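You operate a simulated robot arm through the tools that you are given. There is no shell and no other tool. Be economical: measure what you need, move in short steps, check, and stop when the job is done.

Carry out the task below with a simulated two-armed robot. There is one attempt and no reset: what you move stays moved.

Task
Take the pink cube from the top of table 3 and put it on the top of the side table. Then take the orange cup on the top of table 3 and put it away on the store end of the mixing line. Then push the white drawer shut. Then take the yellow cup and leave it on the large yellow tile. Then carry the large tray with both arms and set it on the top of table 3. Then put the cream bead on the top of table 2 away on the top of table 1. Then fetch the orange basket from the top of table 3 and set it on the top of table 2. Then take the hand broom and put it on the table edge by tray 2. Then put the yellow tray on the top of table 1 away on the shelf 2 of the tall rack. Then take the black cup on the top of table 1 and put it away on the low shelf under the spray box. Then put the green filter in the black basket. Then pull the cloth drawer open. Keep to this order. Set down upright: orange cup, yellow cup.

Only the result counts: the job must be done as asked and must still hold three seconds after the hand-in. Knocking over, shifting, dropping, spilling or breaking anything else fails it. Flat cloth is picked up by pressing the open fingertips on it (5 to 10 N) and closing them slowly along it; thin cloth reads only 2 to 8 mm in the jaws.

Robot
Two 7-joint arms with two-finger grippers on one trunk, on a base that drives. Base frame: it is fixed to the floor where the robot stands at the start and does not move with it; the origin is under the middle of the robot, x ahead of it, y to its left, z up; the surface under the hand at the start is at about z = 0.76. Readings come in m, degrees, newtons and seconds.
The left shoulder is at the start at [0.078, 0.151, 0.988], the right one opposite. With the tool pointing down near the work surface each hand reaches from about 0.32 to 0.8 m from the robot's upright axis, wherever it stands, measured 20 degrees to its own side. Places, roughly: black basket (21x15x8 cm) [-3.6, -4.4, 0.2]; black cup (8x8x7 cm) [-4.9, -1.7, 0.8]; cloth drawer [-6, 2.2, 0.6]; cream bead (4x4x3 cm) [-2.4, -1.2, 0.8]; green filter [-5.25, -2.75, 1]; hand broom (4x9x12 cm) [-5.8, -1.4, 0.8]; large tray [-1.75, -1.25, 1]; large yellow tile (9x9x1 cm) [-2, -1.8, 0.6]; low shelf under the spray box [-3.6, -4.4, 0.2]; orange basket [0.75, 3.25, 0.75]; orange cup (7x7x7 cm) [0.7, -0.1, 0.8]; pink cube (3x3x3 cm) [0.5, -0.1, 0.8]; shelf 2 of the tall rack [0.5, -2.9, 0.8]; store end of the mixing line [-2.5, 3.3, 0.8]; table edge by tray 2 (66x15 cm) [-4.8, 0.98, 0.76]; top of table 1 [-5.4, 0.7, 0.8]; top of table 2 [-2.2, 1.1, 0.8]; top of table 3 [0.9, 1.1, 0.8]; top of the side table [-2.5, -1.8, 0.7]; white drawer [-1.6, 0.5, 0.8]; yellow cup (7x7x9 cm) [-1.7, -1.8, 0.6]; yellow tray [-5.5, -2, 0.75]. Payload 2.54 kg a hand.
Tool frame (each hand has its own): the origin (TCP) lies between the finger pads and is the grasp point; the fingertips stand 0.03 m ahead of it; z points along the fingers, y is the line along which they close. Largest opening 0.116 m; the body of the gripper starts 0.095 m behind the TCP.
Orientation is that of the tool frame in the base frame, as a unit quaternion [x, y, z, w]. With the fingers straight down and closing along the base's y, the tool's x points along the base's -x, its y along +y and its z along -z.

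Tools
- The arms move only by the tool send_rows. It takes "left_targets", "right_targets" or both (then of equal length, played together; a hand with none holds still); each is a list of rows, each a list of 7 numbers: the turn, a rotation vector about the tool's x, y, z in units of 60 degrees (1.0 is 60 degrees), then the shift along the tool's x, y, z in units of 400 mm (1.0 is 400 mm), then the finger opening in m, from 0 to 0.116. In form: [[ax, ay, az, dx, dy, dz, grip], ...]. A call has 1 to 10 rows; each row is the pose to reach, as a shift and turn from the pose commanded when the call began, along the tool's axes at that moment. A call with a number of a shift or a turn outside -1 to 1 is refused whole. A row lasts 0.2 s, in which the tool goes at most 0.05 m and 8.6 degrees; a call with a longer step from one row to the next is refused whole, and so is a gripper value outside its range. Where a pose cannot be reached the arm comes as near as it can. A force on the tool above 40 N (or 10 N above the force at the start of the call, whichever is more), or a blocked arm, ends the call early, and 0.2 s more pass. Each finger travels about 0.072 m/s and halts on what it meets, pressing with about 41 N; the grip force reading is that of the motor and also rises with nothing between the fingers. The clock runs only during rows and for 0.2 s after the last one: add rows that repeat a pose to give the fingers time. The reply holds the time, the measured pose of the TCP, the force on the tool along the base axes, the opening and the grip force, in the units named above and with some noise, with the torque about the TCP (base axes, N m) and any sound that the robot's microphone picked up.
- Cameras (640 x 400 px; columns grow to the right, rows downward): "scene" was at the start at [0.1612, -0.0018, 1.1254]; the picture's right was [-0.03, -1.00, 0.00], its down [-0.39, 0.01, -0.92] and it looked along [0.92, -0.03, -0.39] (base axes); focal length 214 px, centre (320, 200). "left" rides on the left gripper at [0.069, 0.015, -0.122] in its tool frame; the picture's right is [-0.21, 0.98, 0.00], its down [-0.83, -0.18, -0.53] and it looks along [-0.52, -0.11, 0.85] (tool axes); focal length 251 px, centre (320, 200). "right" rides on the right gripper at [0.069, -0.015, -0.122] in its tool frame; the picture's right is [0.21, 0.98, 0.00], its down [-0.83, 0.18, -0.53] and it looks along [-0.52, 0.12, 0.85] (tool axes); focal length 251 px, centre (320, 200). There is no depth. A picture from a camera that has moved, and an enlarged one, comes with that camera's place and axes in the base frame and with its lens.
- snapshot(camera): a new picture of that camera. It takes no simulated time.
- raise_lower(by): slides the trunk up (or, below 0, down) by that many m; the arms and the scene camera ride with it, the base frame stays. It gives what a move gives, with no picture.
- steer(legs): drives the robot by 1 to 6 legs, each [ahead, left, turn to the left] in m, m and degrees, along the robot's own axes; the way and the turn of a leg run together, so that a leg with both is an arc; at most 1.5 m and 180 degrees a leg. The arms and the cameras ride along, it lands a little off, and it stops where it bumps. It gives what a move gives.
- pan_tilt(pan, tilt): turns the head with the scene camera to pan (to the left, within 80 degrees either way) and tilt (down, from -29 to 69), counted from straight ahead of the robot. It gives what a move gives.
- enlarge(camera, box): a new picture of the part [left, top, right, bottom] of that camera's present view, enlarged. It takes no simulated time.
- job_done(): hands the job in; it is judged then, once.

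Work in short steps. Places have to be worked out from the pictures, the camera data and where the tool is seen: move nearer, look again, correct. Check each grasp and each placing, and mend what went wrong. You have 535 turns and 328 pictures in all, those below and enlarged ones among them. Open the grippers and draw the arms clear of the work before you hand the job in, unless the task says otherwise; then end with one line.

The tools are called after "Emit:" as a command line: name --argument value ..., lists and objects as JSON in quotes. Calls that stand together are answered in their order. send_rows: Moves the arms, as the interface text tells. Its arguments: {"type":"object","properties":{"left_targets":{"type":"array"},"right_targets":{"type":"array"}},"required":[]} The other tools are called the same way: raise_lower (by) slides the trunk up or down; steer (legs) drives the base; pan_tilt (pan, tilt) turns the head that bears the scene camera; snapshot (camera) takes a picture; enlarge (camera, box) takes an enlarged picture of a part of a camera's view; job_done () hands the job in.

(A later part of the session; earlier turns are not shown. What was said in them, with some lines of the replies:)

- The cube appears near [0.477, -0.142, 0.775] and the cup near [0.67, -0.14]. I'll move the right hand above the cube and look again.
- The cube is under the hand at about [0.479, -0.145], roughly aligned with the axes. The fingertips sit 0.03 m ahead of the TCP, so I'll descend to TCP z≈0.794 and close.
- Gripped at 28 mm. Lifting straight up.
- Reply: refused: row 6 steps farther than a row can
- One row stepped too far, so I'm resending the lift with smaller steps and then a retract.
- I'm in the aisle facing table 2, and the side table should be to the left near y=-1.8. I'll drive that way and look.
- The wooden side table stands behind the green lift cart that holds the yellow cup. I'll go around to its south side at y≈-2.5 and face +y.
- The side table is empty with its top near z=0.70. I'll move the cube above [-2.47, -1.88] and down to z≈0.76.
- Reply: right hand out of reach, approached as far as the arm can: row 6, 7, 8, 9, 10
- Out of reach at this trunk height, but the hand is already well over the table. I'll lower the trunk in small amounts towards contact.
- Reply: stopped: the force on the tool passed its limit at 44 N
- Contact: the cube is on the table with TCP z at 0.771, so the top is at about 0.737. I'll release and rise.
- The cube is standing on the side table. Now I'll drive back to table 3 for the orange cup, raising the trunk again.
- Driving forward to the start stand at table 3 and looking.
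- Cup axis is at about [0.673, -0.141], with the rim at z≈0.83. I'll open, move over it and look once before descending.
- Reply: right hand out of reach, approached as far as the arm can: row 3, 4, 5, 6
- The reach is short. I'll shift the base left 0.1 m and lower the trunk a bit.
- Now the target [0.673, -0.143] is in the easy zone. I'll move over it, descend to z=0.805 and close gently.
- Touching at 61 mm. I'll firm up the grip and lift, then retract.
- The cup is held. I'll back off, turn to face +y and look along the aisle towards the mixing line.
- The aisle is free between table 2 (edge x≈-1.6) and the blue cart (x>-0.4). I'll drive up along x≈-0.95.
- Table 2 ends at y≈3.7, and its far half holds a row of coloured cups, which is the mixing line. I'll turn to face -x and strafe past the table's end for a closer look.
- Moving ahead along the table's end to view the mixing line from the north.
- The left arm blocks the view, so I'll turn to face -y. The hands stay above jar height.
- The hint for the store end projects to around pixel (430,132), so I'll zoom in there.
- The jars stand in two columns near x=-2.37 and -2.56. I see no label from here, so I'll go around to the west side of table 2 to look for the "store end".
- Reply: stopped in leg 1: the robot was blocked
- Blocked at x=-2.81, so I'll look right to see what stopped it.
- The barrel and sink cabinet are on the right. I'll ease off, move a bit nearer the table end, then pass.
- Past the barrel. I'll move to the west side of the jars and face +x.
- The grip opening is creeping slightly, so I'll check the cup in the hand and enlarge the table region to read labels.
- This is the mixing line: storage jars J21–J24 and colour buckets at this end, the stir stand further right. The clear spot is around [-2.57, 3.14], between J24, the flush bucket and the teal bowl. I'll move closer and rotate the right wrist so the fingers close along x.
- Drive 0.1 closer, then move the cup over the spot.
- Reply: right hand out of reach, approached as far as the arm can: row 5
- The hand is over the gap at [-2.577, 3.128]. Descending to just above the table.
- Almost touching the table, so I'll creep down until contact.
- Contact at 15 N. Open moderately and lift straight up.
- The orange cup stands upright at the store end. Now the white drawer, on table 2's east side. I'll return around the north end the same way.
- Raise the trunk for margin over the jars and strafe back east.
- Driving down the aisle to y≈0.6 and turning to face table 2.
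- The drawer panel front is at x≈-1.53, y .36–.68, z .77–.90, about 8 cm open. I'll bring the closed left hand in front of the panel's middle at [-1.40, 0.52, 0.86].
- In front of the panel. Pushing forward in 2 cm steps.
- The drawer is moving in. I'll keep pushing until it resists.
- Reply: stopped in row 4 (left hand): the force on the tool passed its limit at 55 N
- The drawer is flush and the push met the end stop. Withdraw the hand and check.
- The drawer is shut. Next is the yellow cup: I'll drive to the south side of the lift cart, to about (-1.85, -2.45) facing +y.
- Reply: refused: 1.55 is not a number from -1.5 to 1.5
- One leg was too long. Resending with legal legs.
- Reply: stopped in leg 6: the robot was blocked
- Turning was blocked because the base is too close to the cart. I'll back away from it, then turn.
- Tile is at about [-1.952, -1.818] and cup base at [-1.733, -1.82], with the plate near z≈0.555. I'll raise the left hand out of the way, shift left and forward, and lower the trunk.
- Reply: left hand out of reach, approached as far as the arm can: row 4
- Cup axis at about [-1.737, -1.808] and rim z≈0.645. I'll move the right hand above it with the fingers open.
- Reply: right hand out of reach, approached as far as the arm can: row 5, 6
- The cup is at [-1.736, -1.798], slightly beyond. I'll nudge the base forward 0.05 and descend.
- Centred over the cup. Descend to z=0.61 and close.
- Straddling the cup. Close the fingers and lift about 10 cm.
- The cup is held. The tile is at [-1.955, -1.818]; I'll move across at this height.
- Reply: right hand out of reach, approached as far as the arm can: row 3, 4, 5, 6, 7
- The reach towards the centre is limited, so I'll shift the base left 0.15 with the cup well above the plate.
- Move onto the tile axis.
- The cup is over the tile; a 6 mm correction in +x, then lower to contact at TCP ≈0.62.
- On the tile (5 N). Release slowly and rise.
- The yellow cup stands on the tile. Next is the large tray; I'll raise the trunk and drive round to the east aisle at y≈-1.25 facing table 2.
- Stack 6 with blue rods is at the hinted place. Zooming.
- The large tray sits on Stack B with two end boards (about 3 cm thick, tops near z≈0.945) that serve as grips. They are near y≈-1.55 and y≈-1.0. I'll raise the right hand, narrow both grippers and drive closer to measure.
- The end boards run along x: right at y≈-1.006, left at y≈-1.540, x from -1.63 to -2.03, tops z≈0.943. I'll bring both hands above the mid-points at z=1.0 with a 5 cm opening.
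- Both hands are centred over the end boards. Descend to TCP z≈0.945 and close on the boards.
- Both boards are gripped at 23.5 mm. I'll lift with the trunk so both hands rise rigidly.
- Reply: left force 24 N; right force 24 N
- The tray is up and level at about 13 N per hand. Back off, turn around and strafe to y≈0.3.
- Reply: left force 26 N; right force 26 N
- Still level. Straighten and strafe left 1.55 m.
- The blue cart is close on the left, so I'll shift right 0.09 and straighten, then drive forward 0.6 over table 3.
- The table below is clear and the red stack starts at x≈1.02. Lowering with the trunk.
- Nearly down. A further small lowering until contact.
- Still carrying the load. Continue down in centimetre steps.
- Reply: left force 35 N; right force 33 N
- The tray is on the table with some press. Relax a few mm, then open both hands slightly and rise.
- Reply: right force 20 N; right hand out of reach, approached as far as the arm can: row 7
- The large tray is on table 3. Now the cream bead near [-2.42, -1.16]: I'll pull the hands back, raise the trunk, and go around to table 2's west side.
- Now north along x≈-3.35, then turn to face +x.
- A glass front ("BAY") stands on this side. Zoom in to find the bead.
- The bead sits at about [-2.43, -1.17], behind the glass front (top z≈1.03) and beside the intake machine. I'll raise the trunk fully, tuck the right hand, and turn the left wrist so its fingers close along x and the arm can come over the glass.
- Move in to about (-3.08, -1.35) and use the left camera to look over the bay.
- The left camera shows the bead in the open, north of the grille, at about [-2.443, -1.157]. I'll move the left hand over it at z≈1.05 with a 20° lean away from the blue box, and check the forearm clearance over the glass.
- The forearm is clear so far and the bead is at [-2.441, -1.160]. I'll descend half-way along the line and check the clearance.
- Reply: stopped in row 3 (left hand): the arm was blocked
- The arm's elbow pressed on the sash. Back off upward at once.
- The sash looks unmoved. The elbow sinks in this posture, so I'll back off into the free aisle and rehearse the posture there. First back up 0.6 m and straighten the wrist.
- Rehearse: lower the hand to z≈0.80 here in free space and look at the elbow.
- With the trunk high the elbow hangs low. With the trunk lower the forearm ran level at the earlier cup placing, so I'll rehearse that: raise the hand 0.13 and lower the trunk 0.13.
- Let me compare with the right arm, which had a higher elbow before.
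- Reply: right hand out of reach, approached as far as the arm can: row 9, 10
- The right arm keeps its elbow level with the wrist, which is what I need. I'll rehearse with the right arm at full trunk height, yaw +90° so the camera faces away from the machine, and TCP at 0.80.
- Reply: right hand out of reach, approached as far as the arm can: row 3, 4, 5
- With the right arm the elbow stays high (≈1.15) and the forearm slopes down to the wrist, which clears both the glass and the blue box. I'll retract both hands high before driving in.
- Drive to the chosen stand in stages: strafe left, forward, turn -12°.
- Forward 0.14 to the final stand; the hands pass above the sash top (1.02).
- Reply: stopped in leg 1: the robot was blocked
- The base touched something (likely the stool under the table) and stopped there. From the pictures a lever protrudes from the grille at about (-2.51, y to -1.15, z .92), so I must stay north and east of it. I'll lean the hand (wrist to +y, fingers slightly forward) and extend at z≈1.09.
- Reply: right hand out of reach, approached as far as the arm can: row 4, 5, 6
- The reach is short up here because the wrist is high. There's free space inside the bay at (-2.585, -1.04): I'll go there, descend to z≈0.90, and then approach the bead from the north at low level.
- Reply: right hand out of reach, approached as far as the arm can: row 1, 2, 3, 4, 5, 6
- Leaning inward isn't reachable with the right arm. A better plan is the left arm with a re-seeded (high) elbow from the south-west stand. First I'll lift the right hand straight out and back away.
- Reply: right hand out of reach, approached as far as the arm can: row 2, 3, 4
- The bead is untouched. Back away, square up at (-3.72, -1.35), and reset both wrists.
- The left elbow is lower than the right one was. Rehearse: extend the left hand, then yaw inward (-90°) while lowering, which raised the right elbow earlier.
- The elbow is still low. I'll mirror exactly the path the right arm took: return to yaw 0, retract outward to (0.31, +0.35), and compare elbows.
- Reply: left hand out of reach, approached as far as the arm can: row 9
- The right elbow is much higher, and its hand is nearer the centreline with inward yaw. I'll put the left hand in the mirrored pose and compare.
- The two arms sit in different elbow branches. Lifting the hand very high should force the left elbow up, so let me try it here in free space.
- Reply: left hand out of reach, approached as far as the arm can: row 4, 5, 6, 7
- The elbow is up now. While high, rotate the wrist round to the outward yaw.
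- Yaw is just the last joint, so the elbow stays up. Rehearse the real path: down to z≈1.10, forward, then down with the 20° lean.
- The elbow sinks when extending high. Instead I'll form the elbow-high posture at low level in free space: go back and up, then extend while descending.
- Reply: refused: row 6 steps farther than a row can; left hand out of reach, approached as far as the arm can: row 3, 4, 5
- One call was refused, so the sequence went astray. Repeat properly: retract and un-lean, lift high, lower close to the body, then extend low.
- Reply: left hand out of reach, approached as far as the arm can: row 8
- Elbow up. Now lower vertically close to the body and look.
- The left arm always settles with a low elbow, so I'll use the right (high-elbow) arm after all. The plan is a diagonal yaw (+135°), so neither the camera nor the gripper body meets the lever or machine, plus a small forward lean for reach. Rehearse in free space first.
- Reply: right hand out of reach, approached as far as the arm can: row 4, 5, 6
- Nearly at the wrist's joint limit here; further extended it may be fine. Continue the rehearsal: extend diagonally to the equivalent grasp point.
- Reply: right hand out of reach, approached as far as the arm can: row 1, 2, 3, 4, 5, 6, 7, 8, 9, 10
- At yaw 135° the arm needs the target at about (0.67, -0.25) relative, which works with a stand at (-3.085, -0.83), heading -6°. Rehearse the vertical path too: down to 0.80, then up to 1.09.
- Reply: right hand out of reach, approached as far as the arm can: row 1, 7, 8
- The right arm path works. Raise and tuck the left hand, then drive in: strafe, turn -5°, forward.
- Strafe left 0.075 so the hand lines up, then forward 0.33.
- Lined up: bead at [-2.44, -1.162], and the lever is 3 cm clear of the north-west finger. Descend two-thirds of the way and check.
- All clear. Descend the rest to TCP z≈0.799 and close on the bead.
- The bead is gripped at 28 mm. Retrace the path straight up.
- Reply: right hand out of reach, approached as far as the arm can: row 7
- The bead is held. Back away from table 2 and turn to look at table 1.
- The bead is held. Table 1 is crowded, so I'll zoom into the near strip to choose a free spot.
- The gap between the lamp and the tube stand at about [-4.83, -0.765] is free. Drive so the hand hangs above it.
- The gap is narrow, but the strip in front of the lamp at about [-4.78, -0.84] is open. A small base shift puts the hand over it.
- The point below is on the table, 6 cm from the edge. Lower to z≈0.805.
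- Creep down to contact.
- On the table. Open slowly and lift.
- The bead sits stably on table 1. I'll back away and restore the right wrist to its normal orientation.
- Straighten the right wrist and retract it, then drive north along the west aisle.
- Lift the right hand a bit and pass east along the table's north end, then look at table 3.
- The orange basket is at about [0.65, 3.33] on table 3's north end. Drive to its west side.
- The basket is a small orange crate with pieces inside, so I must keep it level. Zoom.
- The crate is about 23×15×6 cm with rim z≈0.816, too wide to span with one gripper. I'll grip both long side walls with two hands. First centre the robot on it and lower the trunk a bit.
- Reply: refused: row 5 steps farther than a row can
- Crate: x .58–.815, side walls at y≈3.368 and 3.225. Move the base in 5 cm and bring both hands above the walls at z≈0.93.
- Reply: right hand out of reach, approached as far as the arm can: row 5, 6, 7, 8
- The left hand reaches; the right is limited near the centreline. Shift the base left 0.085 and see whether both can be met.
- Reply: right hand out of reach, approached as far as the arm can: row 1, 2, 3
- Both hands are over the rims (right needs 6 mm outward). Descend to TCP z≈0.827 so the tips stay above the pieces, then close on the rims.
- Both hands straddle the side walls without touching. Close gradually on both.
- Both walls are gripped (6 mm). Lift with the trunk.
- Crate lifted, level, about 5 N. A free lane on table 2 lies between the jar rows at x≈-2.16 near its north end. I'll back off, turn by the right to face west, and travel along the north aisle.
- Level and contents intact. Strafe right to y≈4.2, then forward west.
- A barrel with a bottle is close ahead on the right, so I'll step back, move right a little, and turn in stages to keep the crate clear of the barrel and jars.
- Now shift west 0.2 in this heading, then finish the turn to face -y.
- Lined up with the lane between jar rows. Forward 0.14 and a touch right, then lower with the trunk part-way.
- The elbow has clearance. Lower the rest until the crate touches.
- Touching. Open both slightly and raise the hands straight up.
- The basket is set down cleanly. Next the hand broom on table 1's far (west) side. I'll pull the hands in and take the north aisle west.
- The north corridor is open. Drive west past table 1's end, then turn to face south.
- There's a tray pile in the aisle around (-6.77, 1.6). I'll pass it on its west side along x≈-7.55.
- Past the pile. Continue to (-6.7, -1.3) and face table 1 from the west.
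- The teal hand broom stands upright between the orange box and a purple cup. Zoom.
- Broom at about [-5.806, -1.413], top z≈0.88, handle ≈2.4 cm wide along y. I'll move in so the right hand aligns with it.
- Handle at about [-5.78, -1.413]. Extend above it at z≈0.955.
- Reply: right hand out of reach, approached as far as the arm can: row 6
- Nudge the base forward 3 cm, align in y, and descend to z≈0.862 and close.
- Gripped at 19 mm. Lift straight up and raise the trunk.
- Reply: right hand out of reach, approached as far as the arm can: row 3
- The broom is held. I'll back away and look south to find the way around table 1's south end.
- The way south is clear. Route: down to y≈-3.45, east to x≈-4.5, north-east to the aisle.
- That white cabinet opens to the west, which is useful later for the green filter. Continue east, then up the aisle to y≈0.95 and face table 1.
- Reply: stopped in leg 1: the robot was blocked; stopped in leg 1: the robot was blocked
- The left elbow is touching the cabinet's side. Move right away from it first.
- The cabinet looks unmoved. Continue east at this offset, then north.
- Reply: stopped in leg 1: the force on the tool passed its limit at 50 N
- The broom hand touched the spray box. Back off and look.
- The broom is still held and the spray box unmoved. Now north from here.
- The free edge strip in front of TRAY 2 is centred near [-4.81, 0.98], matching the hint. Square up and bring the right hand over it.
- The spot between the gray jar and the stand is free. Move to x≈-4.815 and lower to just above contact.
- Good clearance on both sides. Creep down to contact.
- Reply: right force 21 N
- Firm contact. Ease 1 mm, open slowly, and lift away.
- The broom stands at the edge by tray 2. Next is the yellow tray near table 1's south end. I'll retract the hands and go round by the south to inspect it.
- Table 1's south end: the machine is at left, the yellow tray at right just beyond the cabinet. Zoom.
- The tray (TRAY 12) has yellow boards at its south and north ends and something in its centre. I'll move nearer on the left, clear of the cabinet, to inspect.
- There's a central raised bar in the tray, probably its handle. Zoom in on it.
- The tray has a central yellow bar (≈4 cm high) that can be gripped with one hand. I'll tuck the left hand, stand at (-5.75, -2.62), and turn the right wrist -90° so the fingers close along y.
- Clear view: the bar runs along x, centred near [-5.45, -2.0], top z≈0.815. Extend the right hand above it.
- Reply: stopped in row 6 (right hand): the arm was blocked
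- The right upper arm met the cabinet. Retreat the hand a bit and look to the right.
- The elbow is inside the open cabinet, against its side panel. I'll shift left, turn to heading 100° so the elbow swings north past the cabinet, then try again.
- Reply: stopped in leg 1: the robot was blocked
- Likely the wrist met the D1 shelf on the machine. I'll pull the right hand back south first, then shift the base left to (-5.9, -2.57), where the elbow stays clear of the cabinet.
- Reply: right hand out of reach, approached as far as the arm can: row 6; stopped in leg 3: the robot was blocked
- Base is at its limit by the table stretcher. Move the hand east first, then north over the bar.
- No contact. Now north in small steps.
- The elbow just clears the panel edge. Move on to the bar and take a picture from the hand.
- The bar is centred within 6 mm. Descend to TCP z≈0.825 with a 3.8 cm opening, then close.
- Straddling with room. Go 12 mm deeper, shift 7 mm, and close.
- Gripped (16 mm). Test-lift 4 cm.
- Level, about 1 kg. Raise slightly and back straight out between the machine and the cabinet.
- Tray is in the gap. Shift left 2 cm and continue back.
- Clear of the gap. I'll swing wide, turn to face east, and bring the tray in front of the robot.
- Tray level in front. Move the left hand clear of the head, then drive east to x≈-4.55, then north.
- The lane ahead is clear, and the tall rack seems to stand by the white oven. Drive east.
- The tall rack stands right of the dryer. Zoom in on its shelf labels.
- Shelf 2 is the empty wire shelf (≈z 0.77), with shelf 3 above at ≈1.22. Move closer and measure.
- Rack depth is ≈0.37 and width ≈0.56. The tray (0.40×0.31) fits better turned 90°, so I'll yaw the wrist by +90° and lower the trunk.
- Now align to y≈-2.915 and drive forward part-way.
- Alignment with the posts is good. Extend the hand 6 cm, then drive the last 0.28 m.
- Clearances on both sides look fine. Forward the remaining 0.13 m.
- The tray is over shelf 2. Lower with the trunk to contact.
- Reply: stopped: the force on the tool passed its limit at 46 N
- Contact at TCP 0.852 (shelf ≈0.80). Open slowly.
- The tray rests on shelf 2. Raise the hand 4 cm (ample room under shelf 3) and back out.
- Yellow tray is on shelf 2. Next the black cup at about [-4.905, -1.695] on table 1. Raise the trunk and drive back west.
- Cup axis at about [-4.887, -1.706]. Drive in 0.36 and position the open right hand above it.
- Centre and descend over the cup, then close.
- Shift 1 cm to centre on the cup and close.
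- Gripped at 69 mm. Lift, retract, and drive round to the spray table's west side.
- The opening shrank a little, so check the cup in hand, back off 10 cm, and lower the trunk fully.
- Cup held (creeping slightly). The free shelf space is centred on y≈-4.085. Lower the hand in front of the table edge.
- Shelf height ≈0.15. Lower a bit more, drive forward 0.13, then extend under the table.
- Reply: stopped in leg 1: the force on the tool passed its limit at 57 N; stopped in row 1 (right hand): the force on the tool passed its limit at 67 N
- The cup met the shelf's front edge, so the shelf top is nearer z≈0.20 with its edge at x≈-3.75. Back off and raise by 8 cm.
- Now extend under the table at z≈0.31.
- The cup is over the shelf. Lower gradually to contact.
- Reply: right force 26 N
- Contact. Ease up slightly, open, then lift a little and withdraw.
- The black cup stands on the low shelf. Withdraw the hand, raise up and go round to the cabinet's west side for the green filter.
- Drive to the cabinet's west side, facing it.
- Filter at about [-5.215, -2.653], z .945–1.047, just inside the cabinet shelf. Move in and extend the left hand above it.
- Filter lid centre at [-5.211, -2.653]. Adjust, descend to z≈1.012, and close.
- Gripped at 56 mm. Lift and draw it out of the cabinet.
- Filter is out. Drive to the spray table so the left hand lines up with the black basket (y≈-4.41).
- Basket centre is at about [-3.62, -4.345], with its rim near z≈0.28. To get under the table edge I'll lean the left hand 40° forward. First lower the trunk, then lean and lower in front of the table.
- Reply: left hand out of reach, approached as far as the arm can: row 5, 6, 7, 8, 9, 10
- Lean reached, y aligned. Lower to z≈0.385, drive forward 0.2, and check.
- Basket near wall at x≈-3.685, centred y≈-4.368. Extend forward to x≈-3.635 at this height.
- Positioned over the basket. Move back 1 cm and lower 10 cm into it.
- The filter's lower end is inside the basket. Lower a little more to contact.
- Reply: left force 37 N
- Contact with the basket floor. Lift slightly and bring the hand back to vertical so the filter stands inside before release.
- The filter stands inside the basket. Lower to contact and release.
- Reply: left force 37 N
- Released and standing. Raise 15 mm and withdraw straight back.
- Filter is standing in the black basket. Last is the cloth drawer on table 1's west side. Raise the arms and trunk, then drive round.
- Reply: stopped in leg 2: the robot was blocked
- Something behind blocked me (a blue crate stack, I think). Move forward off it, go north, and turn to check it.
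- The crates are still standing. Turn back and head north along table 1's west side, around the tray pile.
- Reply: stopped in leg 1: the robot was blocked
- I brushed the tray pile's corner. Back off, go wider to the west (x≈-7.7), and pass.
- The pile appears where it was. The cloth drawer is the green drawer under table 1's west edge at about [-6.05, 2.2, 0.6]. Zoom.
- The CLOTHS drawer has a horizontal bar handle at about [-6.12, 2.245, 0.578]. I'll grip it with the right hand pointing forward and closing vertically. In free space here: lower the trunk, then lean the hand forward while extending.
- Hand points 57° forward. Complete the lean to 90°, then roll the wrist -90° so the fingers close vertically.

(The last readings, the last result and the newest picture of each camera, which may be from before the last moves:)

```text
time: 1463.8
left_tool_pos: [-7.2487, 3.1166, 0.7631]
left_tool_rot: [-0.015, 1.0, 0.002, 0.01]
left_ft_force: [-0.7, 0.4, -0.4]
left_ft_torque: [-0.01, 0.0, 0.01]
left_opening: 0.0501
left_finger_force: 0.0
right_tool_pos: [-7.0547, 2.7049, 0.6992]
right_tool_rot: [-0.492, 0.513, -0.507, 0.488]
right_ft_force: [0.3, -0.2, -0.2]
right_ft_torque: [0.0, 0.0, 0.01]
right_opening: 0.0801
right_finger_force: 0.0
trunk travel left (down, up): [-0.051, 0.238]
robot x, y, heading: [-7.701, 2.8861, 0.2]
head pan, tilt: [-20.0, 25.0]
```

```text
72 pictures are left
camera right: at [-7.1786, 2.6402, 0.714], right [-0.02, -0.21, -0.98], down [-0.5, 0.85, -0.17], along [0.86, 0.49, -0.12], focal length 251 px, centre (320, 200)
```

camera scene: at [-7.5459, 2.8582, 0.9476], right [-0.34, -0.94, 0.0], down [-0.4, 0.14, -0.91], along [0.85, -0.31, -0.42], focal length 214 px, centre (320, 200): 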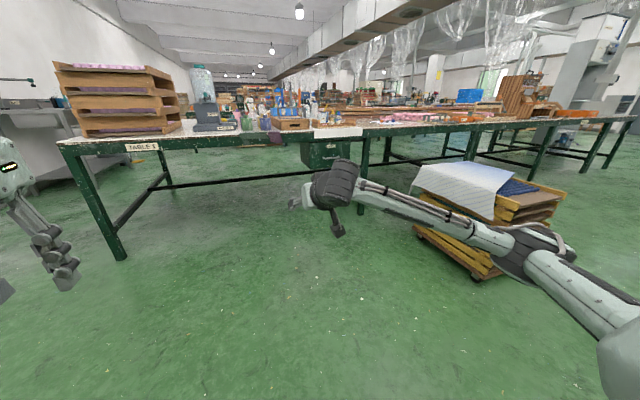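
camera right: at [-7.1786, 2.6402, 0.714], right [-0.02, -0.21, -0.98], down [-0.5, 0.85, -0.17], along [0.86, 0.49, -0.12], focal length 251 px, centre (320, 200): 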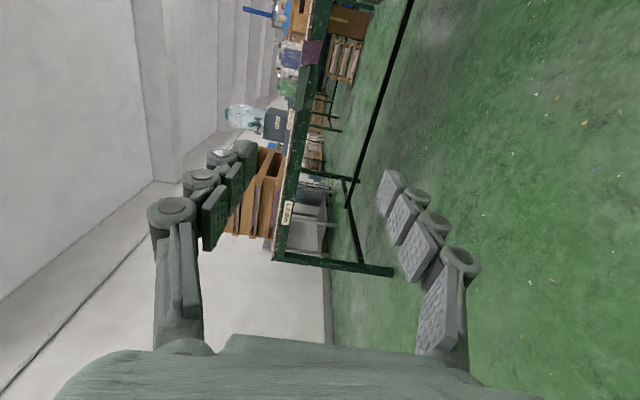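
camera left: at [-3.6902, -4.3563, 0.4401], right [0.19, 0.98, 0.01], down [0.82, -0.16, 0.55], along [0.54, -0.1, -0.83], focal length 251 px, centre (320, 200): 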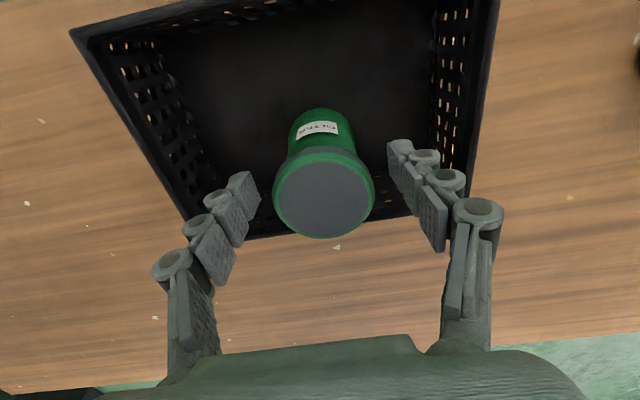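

The hand is now horizontal with vertical closing. Drive in front of the drawer and refine with both cameras.

Emit:
steer --legs '[[0, -0.46, 0], [0.62, 0, 0]]'

Emit:
raise_lower --by -0.05

Emit:
snapshot --camera "right"

Emit:
snapshot --camera "scene"

```text
time: 1471.9
left_tool_pos: [-6.6288, 2.6412, 0.7638]
left_tool_rot: [-0.014, 1.0, 0.002, 0.01]
left_ft_force: [-0.1, 0.8, -0.2]
left_ft_torque: [0.0, -0.04, -0.01]
left_opening: 0.05
left_finger_force: 0.2
right_tool_pos: [-6.4376, 2.2282, 0.6987]
right_tool_rot: [-0.49, 0.514, -0.508, 0.488]
right_ft_force: [0.7, 0.1, -0.3]
right_ft_torque: [0.03, 0.0, 0.0]
right_opening: 0.0799
right_finger_force: 0.1
trunk travel left (down, up): [-0.051, 0.238]
robot x, y, heading: [-7.0877, 2.4117, -0.6]
head pan, tilt: [-20.0, 25.0]
```

```text
time: 1472.9
left_tool_pos: [-6.6293, 2.6396, 0.7128]
left_tool_rot: [-0.012, 1.0, 0.002, 0.01]
left_ft_force: [1.1, -0.3, 0.2]
left_ft_torque: [0.02, -0.03, -0.01]
left_opening: 0.0498
left_finger_force: 0.0
right_tool_pos: [-6.4366, 2.2267, 0.6495]
right_tool_rot: [-0.489, 0.515, -0.508, 0.488]
right_ft_force: [-0.3, 0.4, -0.6]
right_ft_torque: [-0.03, -0.01, -0.03]
right_opening: 0.0801
right_finger_force: 0.1
trunk travel left (down, up): [-0.001, 0.288]
robot x, y, heading: [-7.0833, 2.4153, -0.4]
head pan, tilt: [-20.0, 25.0]
```

```text
71 pictures are left
camera right: at [-6.5621, 2.1629, 0.6641], right [-0.02, -0.21, -0.98], down [-0.5, 0.85, -0.17], along [0.87, 0.48, -0.12], focal length 251 px, centre (320, 200)
```

right: 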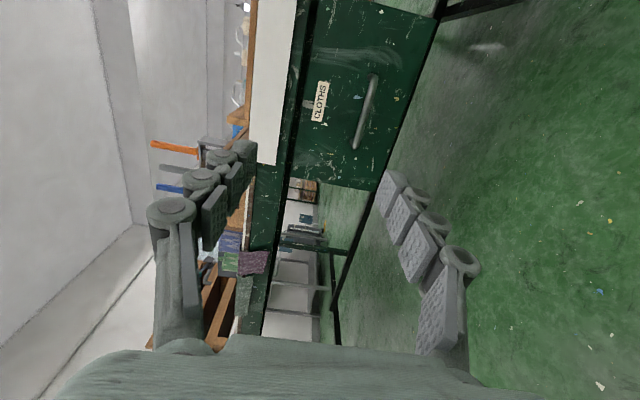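

```text
70 pictures are left
camera scene: at [-6.9281, 2.383, 0.8977], right [-0.35, -0.94, 0.0], down [-0.4, 0.15, -0.91], along [0.85, -0.31, -0.42], focal length 214 px, centre (320, 200)
```

scene: 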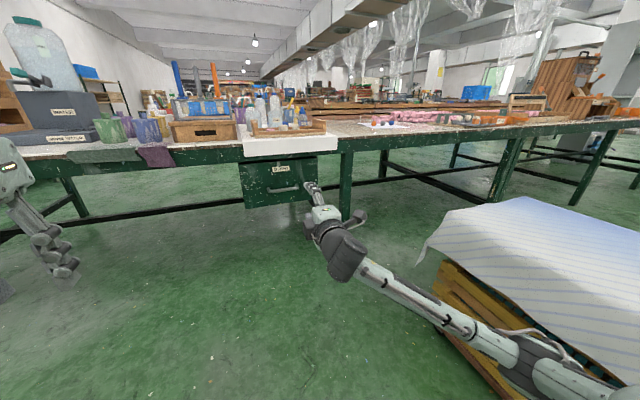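

Handle triangulated at about [-6.07, 2.23, 0.554]. Lower the hand to that height, drive forward 0.25 and look again.

Emit:
send_rows --right_targets '[[0, 0, 0, 0, 0.1, 0, 0.08], [0, 0, 0, 0, 0.2, 0, 0.08], [0, 0, 0, 0, 0.24, 0, 0.08]]'

Emit:
steer --legs '[[0.25, 0, 0.3]]'

Emit:
snapshot --camera "right"

Emit:
snapshot --camera "scene"

```text
time: 1473.7
left_tool_pos: [-6.6298, 2.642, 0.7133]
left_tool_rot: [-0.013, 1.0, 0.002, 0.01]
left_ft_force: [1.0, -0.7, -0.2]
left_ft_torque: [-0.02, -0.02, 0.01]
left_opening: 0.05
left_finger_force: 0.1
right_tool_pos: [-6.439, 2.2288, 0.5542]
right_tool_rot: [-0.489, 0.515, -0.508, 0.487]
right_ft_force: [0.7, 0.3, 0.2]
right_ft_torque: [0.03, -0.04, 0.0]
right_opening: 0.0801
right_finger_force: 0.0
trunk travel left (down, up): [-0.001, 0.288]
robot x, y, heading: [-7.0794, 2.4179, -0.4]
head pan, tilt: [-20.0, 25.0]
```

```text
time: 1475.5
left_tool_pos: [-6.3791, 2.647, 0.7127]
left_tool_rot: [-0.016, 1.0, 0.003, 0.01]
left_ft_force: [1.7, -0.4, 0.1]
left_ft_torque: [0.01, 0.03, 0.0]
left_opening: 0.0501
left_finger_force: 0.0
right_tool_pos: [-6.1836, 2.2362, 0.5533]
right_tool_rot: [-0.493, 0.513, -0.504, 0.49]
right_ft_force: [-0.1, 0.4, 0.6]
right_ft_torque: [-0.03, -0.02, 0.02]
right_opening: 0.0801
right_finger_force: 0.1
trunk travel left (down, up): [-0.001, 0.288]
robot x, y, heading: [-6.8313, 2.41, 0.7]
head pan, tilt: [-20.0, 25.0]
```

```text
69 pictures are left
camera right: at [-6.3076, 2.1696, 0.5683], right [-0.02, -0.21, -0.98], down [-0.51, 0.84, -0.17], along [0.86, 0.49, -0.12], focal length 251 px, centre (320, 200)
```

right: 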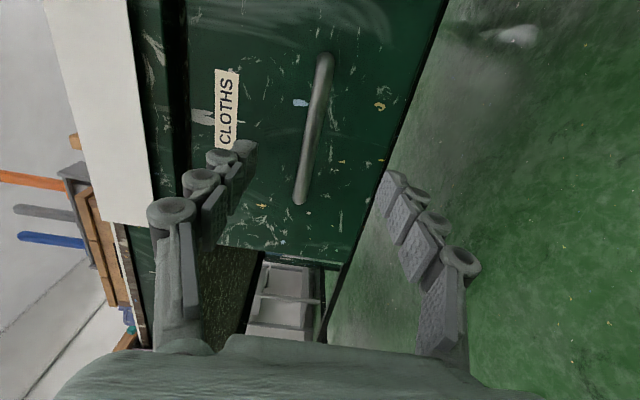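

```text
68 pictures are left
camera scene: at [-6.6747, 2.3849, 0.8976], right [-0.34, -0.94, 0.0], down [-0.4, 0.14, -0.91], along [0.85, -0.3, -0.42], focal length 214 px, centre (320, 200)
```

scene: 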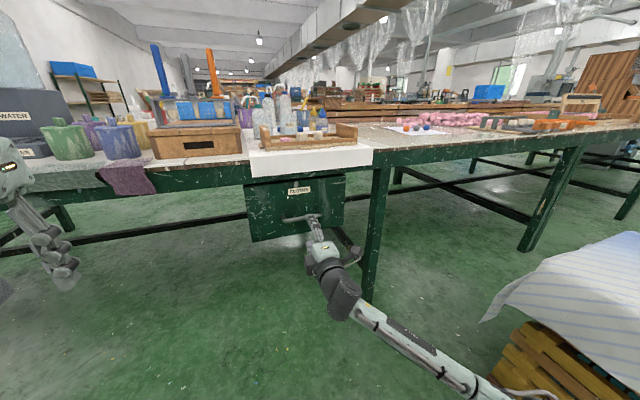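

The bar lies between the fingertips in height. Advance to put the pads around the bar, then close.

Emit:
send_rows --right_targets '[[0, 0, 0, 0, -0.008, 0.08, 0.08], [0, 0, 0, 0, -0.008, 0.15, 0.08], [0, 0, 0, 0, -0.008, 0.2, 0.08], [0, 0, 0, 0, -0.008, 0.24, 0.08]]'

Emit:
snapshot --camera "right"

```text
time: 1476.5
left_tool_pos: [-6.3796, 2.6461, 0.7139]
left_tool_rot: [-0.017, 1.0, 0.003, 0.01]
left_ft_force: [0.9, -0.2, 0.0]
left_ft_torque: [0.0, -0.01, -0.01]
left_opening: 0.0502
left_finger_force: 0.0
right_tool_pos: [-6.0898, 2.2312, 0.5571]
right_tool_rot: [-0.492, 0.512, -0.506, 0.49]
right_ft_force: [-29.9, -4.0, 2.0]
right_ft_torque: [0.17, -0.53, 0.21]
right_opening: 0.0806
right_finger_force: 15.4
trunk travel left (down, up): [-0.001, 0.288]
robot x, y, heading: [-6.8317, 2.4127, 0.5]
head pan, tilt: [-20.0, 25.0]
```

```text
67 pictures are left
camera right: at [-6.213, 2.1651, 0.5717], right [-0.02, -0.21, -0.98], down [-0.51, 0.84, -0.17], along [0.86, 0.49, -0.12], focal length 251 px, centre (320, 200)
```

right: 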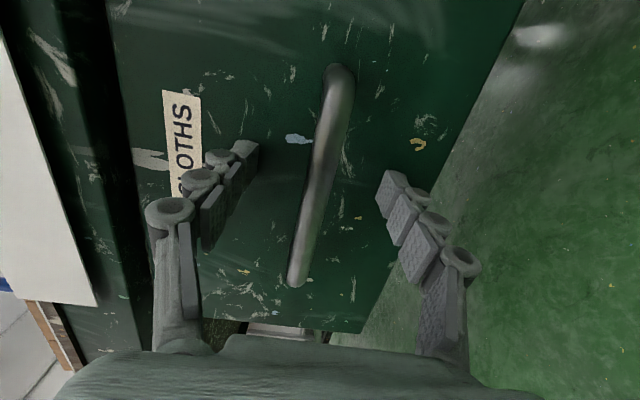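

The tips reached the drawer front (30 N), so the bar is between the pads. Back off 4 mm and close.

Emit:
send_rows --right_targets '[[0, 0, 0, 0, 0, -0.012, 0.08], [0, 0, 0, 0, 0, -0.012, 0.06], [0, 0, 0, 0, 0, -0.012, 0.04], [0, 0, 0, 0, 0, -0.012, 0.02], [0, 0, 0, 0, 0, -0.012, 0.005], [0, 0, 0, 0, 0, -0.012, 0.002], [0, 0, 0, 0, 0, -0.012, 0.002]]'

Emit:
snapshot --camera "right"

```text
time: 1477.4
left_tool_pos: [-6.3803, 2.6448, 0.7132]
left_tool_rot: [-0.017, 1.0, 0.003, 0.01]
left_ft_force: [0.0, 0.3, 0.5]
left_ft_torque: [0.03, -0.03, 0.0]
left_opening: 0.05
left_finger_force: 0.1
right_tool_pos: [-6.0945, 2.233, 0.5605]
right_tool_rot: [-0.491, 0.51, -0.506, 0.493]
right_ft_force: [-4.7, -0.2, 5.2]
right_ft_torque: [-0.26, -0.08, 0.16]
right_opening: 0.0124
right_finger_force: 19.1
trunk travel left (down, up): [-0.001, 0.288]
robot x, y, heading: [-6.8338, 2.413, 0.2]
head pan, tilt: [-20.0, 25.0]
stopped in row 4 (right hand): the force on the tool passed its limit at 51 N (the readings are from after the stop); the commanded pose is now the measured one
```

```text
66 pictures are left
camera right: at [-6.2181, 2.1671, 0.5739], right [-0.01, -0.21, -0.98], down [-0.51, 0.84, -0.18], along [0.86, 0.5, -0.11], focal length 251 px, centre (320, 200)
```

right: 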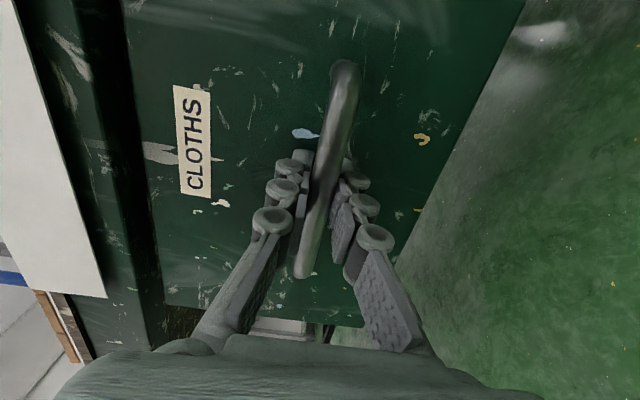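

The fingers hold the bar. Firm up the grip, then pull back with the arm.

Emit:
send_rows --right_targets '[[0, 0, 0, 0, 0, 0, 0.003], [0, 0, 0, 0, 0, 0, 0.001], [0, 0, 0, 0, 0, -0.03, 0.001], [0, 0, 0, 0, 0, -0.07, 0.001], [0, 0, 0, 0, 0, -0.12, 0.001]]'

Emit:
snapshot --camera "right"

```text
time: 1478.6
left_tool_pos: [-6.3794, 2.6451, 0.7139]
left_tool_rot: [-0.017, 1.0, 0.003, 0.011]
left_ft_force: [-0.3, -0.2, -0.8]
left_ft_torque: [-0.02, 0.01, -0.03]
left_opening: 0.0499
left_finger_force: 0.0
right_tool_pos: [-6.1425, 2.2342, 0.5601]
right_tool_rot: [-0.492, 0.509, -0.507, 0.491]
right_ft_force: [-0.5, -4.8, 9.8]
right_ft_torque: [-0.13, 0.03, 0.85]
right_opening: 0.0121
right_finger_force: 37.3
trunk travel left (down, up): [-0.001, 0.288]
robot x, y, heading: [-6.8345, 2.4147, 0.1]
head pan, tilt: [-20.0, 25.0]
```

```text
65 pictures are left
camera right: at [-6.2669, 2.1674, 0.5741], right [-0.01, -0.21, -0.98], down [-0.51, 0.84, -0.18], along [0.86, 0.49, -0.12], focal length 251 px, centre (320, 200)
```

right: 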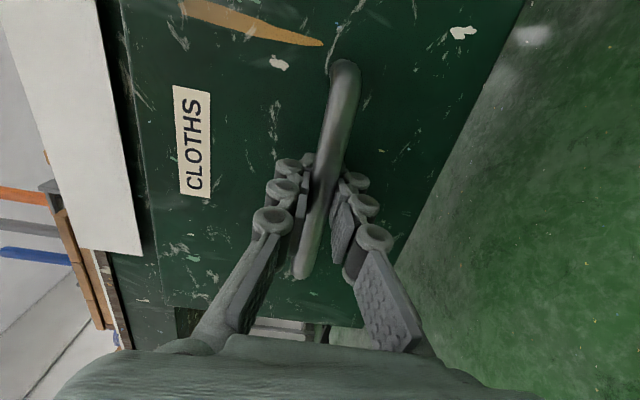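

The drawer is coming out. Pull further by driving back.

Emit:
steer --legs '[[-0.15, 0, 0]]'

Emit:
snapshot --camera "scene"

```text
time: 1480.0
left_tool_pos: [-6.5307, 2.6444, 0.7131]
left_tool_rot: [-0.016, 1.0, 0.003, 0.01]
left_ft_force: [-0.5, 0.3, -0.5]
left_ft_torque: [0.04, 0.02, -0.01]
left_opening: 0.0499
left_finger_force: 0.1
right_tool_pos: [-6.2952, 2.2329, 0.5588]
right_tool_rot: [-0.492, 0.509, -0.506, 0.493]
right_ft_force: [-0.2, 9.2, 8.9]
right_ft_torque: [-0.26, 0.09, 0.02]
right_opening: 0.012
right_finger_force: 37.8
trunk travel left (down, up): [-0.001, 0.288]
robot x, y, heading: [-6.9833, 2.4132, 0.1]
head pan, tilt: [-20.0, 25.0]
```

```text
64 pictures are left
camera scene: at [-6.8277, 2.3842, 0.8978], right [-0.34, -0.94, 0.0], down [-0.4, 0.14, -0.91], along [0.85, -0.31, -0.42], focal length 214 px, centre (320, 200)
```

scene: 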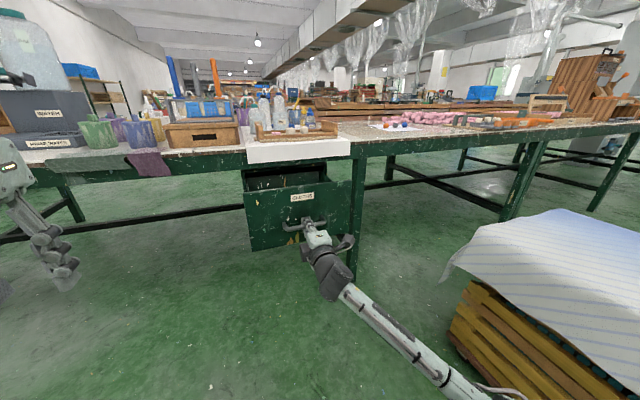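

Open about 20 cm. Pull a little more, watching for the stop.

Emit:
steer --legs '[[-0.1, 0, 0]]'

Emit:
snapshot --camera "scene"

```text
time: 1480.9
left_tool_pos: [-6.556, 2.6439, 0.7129]
left_tool_rot: [-0.016, 1.0, 0.003, 0.009]
left_ft_force: [-0.4, 0.7, 0.2]
left_ft_torque: [-0.02, 0.01, 0.04]
left_opening: 0.0499
left_finger_force: 0.0
right_tool_pos: [-6.3179, 2.2325, 0.5605]
right_tool_rot: [-0.492, 0.509, -0.506, 0.493]
right_ft_force: [0.4, -0.3, -0.6]
right_ft_torque: [-0.12, 0.0, 0.01]
right_opening: 0.0122
right_finger_force: 39.1
trunk travel left (down, up): [-0.001, 0.288]
robot x, y, heading: [-7.0063, 2.4169, 0.2]
head pan, tilt: [-20.0, 25.0]
stopped in leg 1: the force on the tool passed its limit at 86 N (the readings are from after the stop); the commanded pose is now the measured one
```

```text
63 pictures are left
camera scene: at [-6.853, 2.3838, 0.8976], right [-0.34, -0.94, 0.0], down [-0.4, 0.14, -0.91], along [0.85, -0.31, -0.42], focal length 214 px, centre (320, 200)
```

scene: 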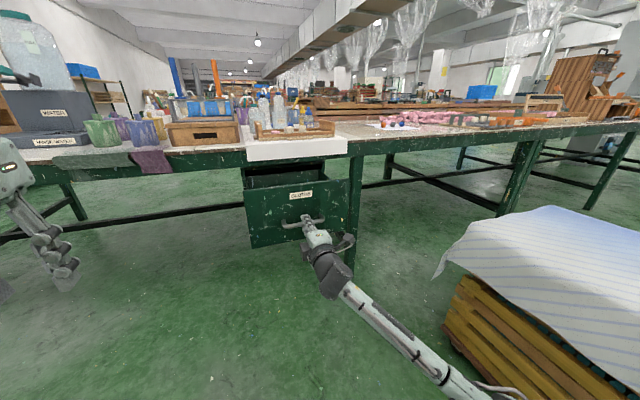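

End stop reached, so the drawer is fully open. Release and back away straight.

Emit:
send_rows --right_targets '[[0, 0, 0, 0, 0, 0, 0.03], [0, 0, 0, 0, 0, 0, 0.06], [0, 0, 0, 0, 0, 0, 0.08], [0, 0, 0, 0, 0, 0, 0.085], [0, 0, 0, 0, 0, -0.06, 0.085], [0, 0, 0, 0, 0, -0.16, 0.085], [0, 0, 0, 0, 0, -0.26, 0.085]]'

Emit:
steer --legs '[[-0.35, 0.1, 0]]'

Emit:
snapshot --camera "scene"

```text
time: 1482.5
left_tool_pos: [-6.5566, 2.6439, 0.7128]
left_tool_rot: [-0.016, 1.0, 0.004, 0.009]
left_ft_force: [0.1, -0.6, 0.8]
left_ft_torque: [0.02, 0.03, -0.02]
left_opening: 0.0498
left_finger_force: 0.1
right_tool_pos: [-6.4219, 2.2341, 0.558]
right_tool_rot: [-0.491, 0.508, -0.507, 0.494]
right_ft_force: [-0.3, -0.5, -0.1]
right_ft_torque: [0.02, -0.03, 0.01]
right_opening: 0.0851
right_finger_force: 0.2
trunk travel left (down, up): [-0.001, 0.288]
robot x, y, heading: [-7.0058, 2.4116, 0.2]
head pan, tilt: [-20.0, 25.0]
```

```text
time: 1484.8
left_tool_pos: [-6.9031, 2.7438, 0.7126]
left_tool_rot: [-0.017, 1.0, 0.003, 0.01]
left_ft_force: [0.0, -0.9, -0.9]
left_ft_torque: [0.01, 0.02, -0.02]
left_opening: 0.05
left_finger_force: 0.1
right_tool_pos: [-6.7654, 2.3358, 0.5591]
right_tool_rot: [-0.493, 0.507, -0.506, 0.494]
right_ft_force: [0.8, -0.3, -0.1]
right_ft_torque: [-0.03, -0.01, 0.01]
right_opening: 0.085
right_finger_force: 0.0
trunk travel left (down, up): [-0.001, 0.288]
robot x, y, heading: [-7.3572, 2.51, 0.5]
head pan, tilt: [-20.0, 25.0]
```

```text
62 pictures are left
camera scene: at [-7.1984, 2.482, 0.8976], right [-0.33, -0.94, 0.0], down [-0.4, 0.14, -0.91], along [0.85, -0.3, -0.42], focal length 214 px, centre (320, 200)
```

scene: 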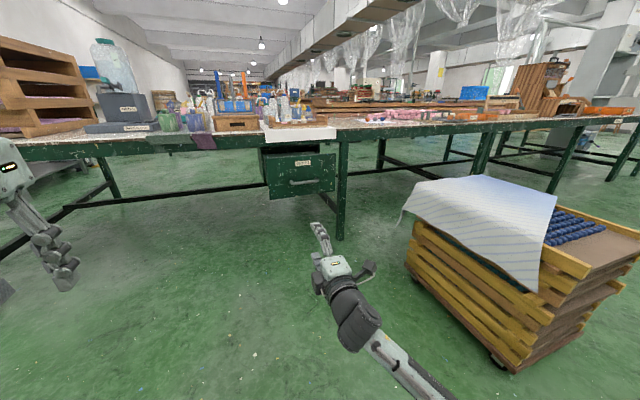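

The drawer stays open and both hands are open and clear of the work. All twelve steps are done in order, so I'm handing in.

Emit:
job_done

```text
The job is handed in.
```

All twelve steps were done in order and handed in. I saw each item in place when I set it down but did not re-inspect the earlier ones. While driving, the robot bumped several fixtures and piles, and the ones I checked afterwards looked unmoved.
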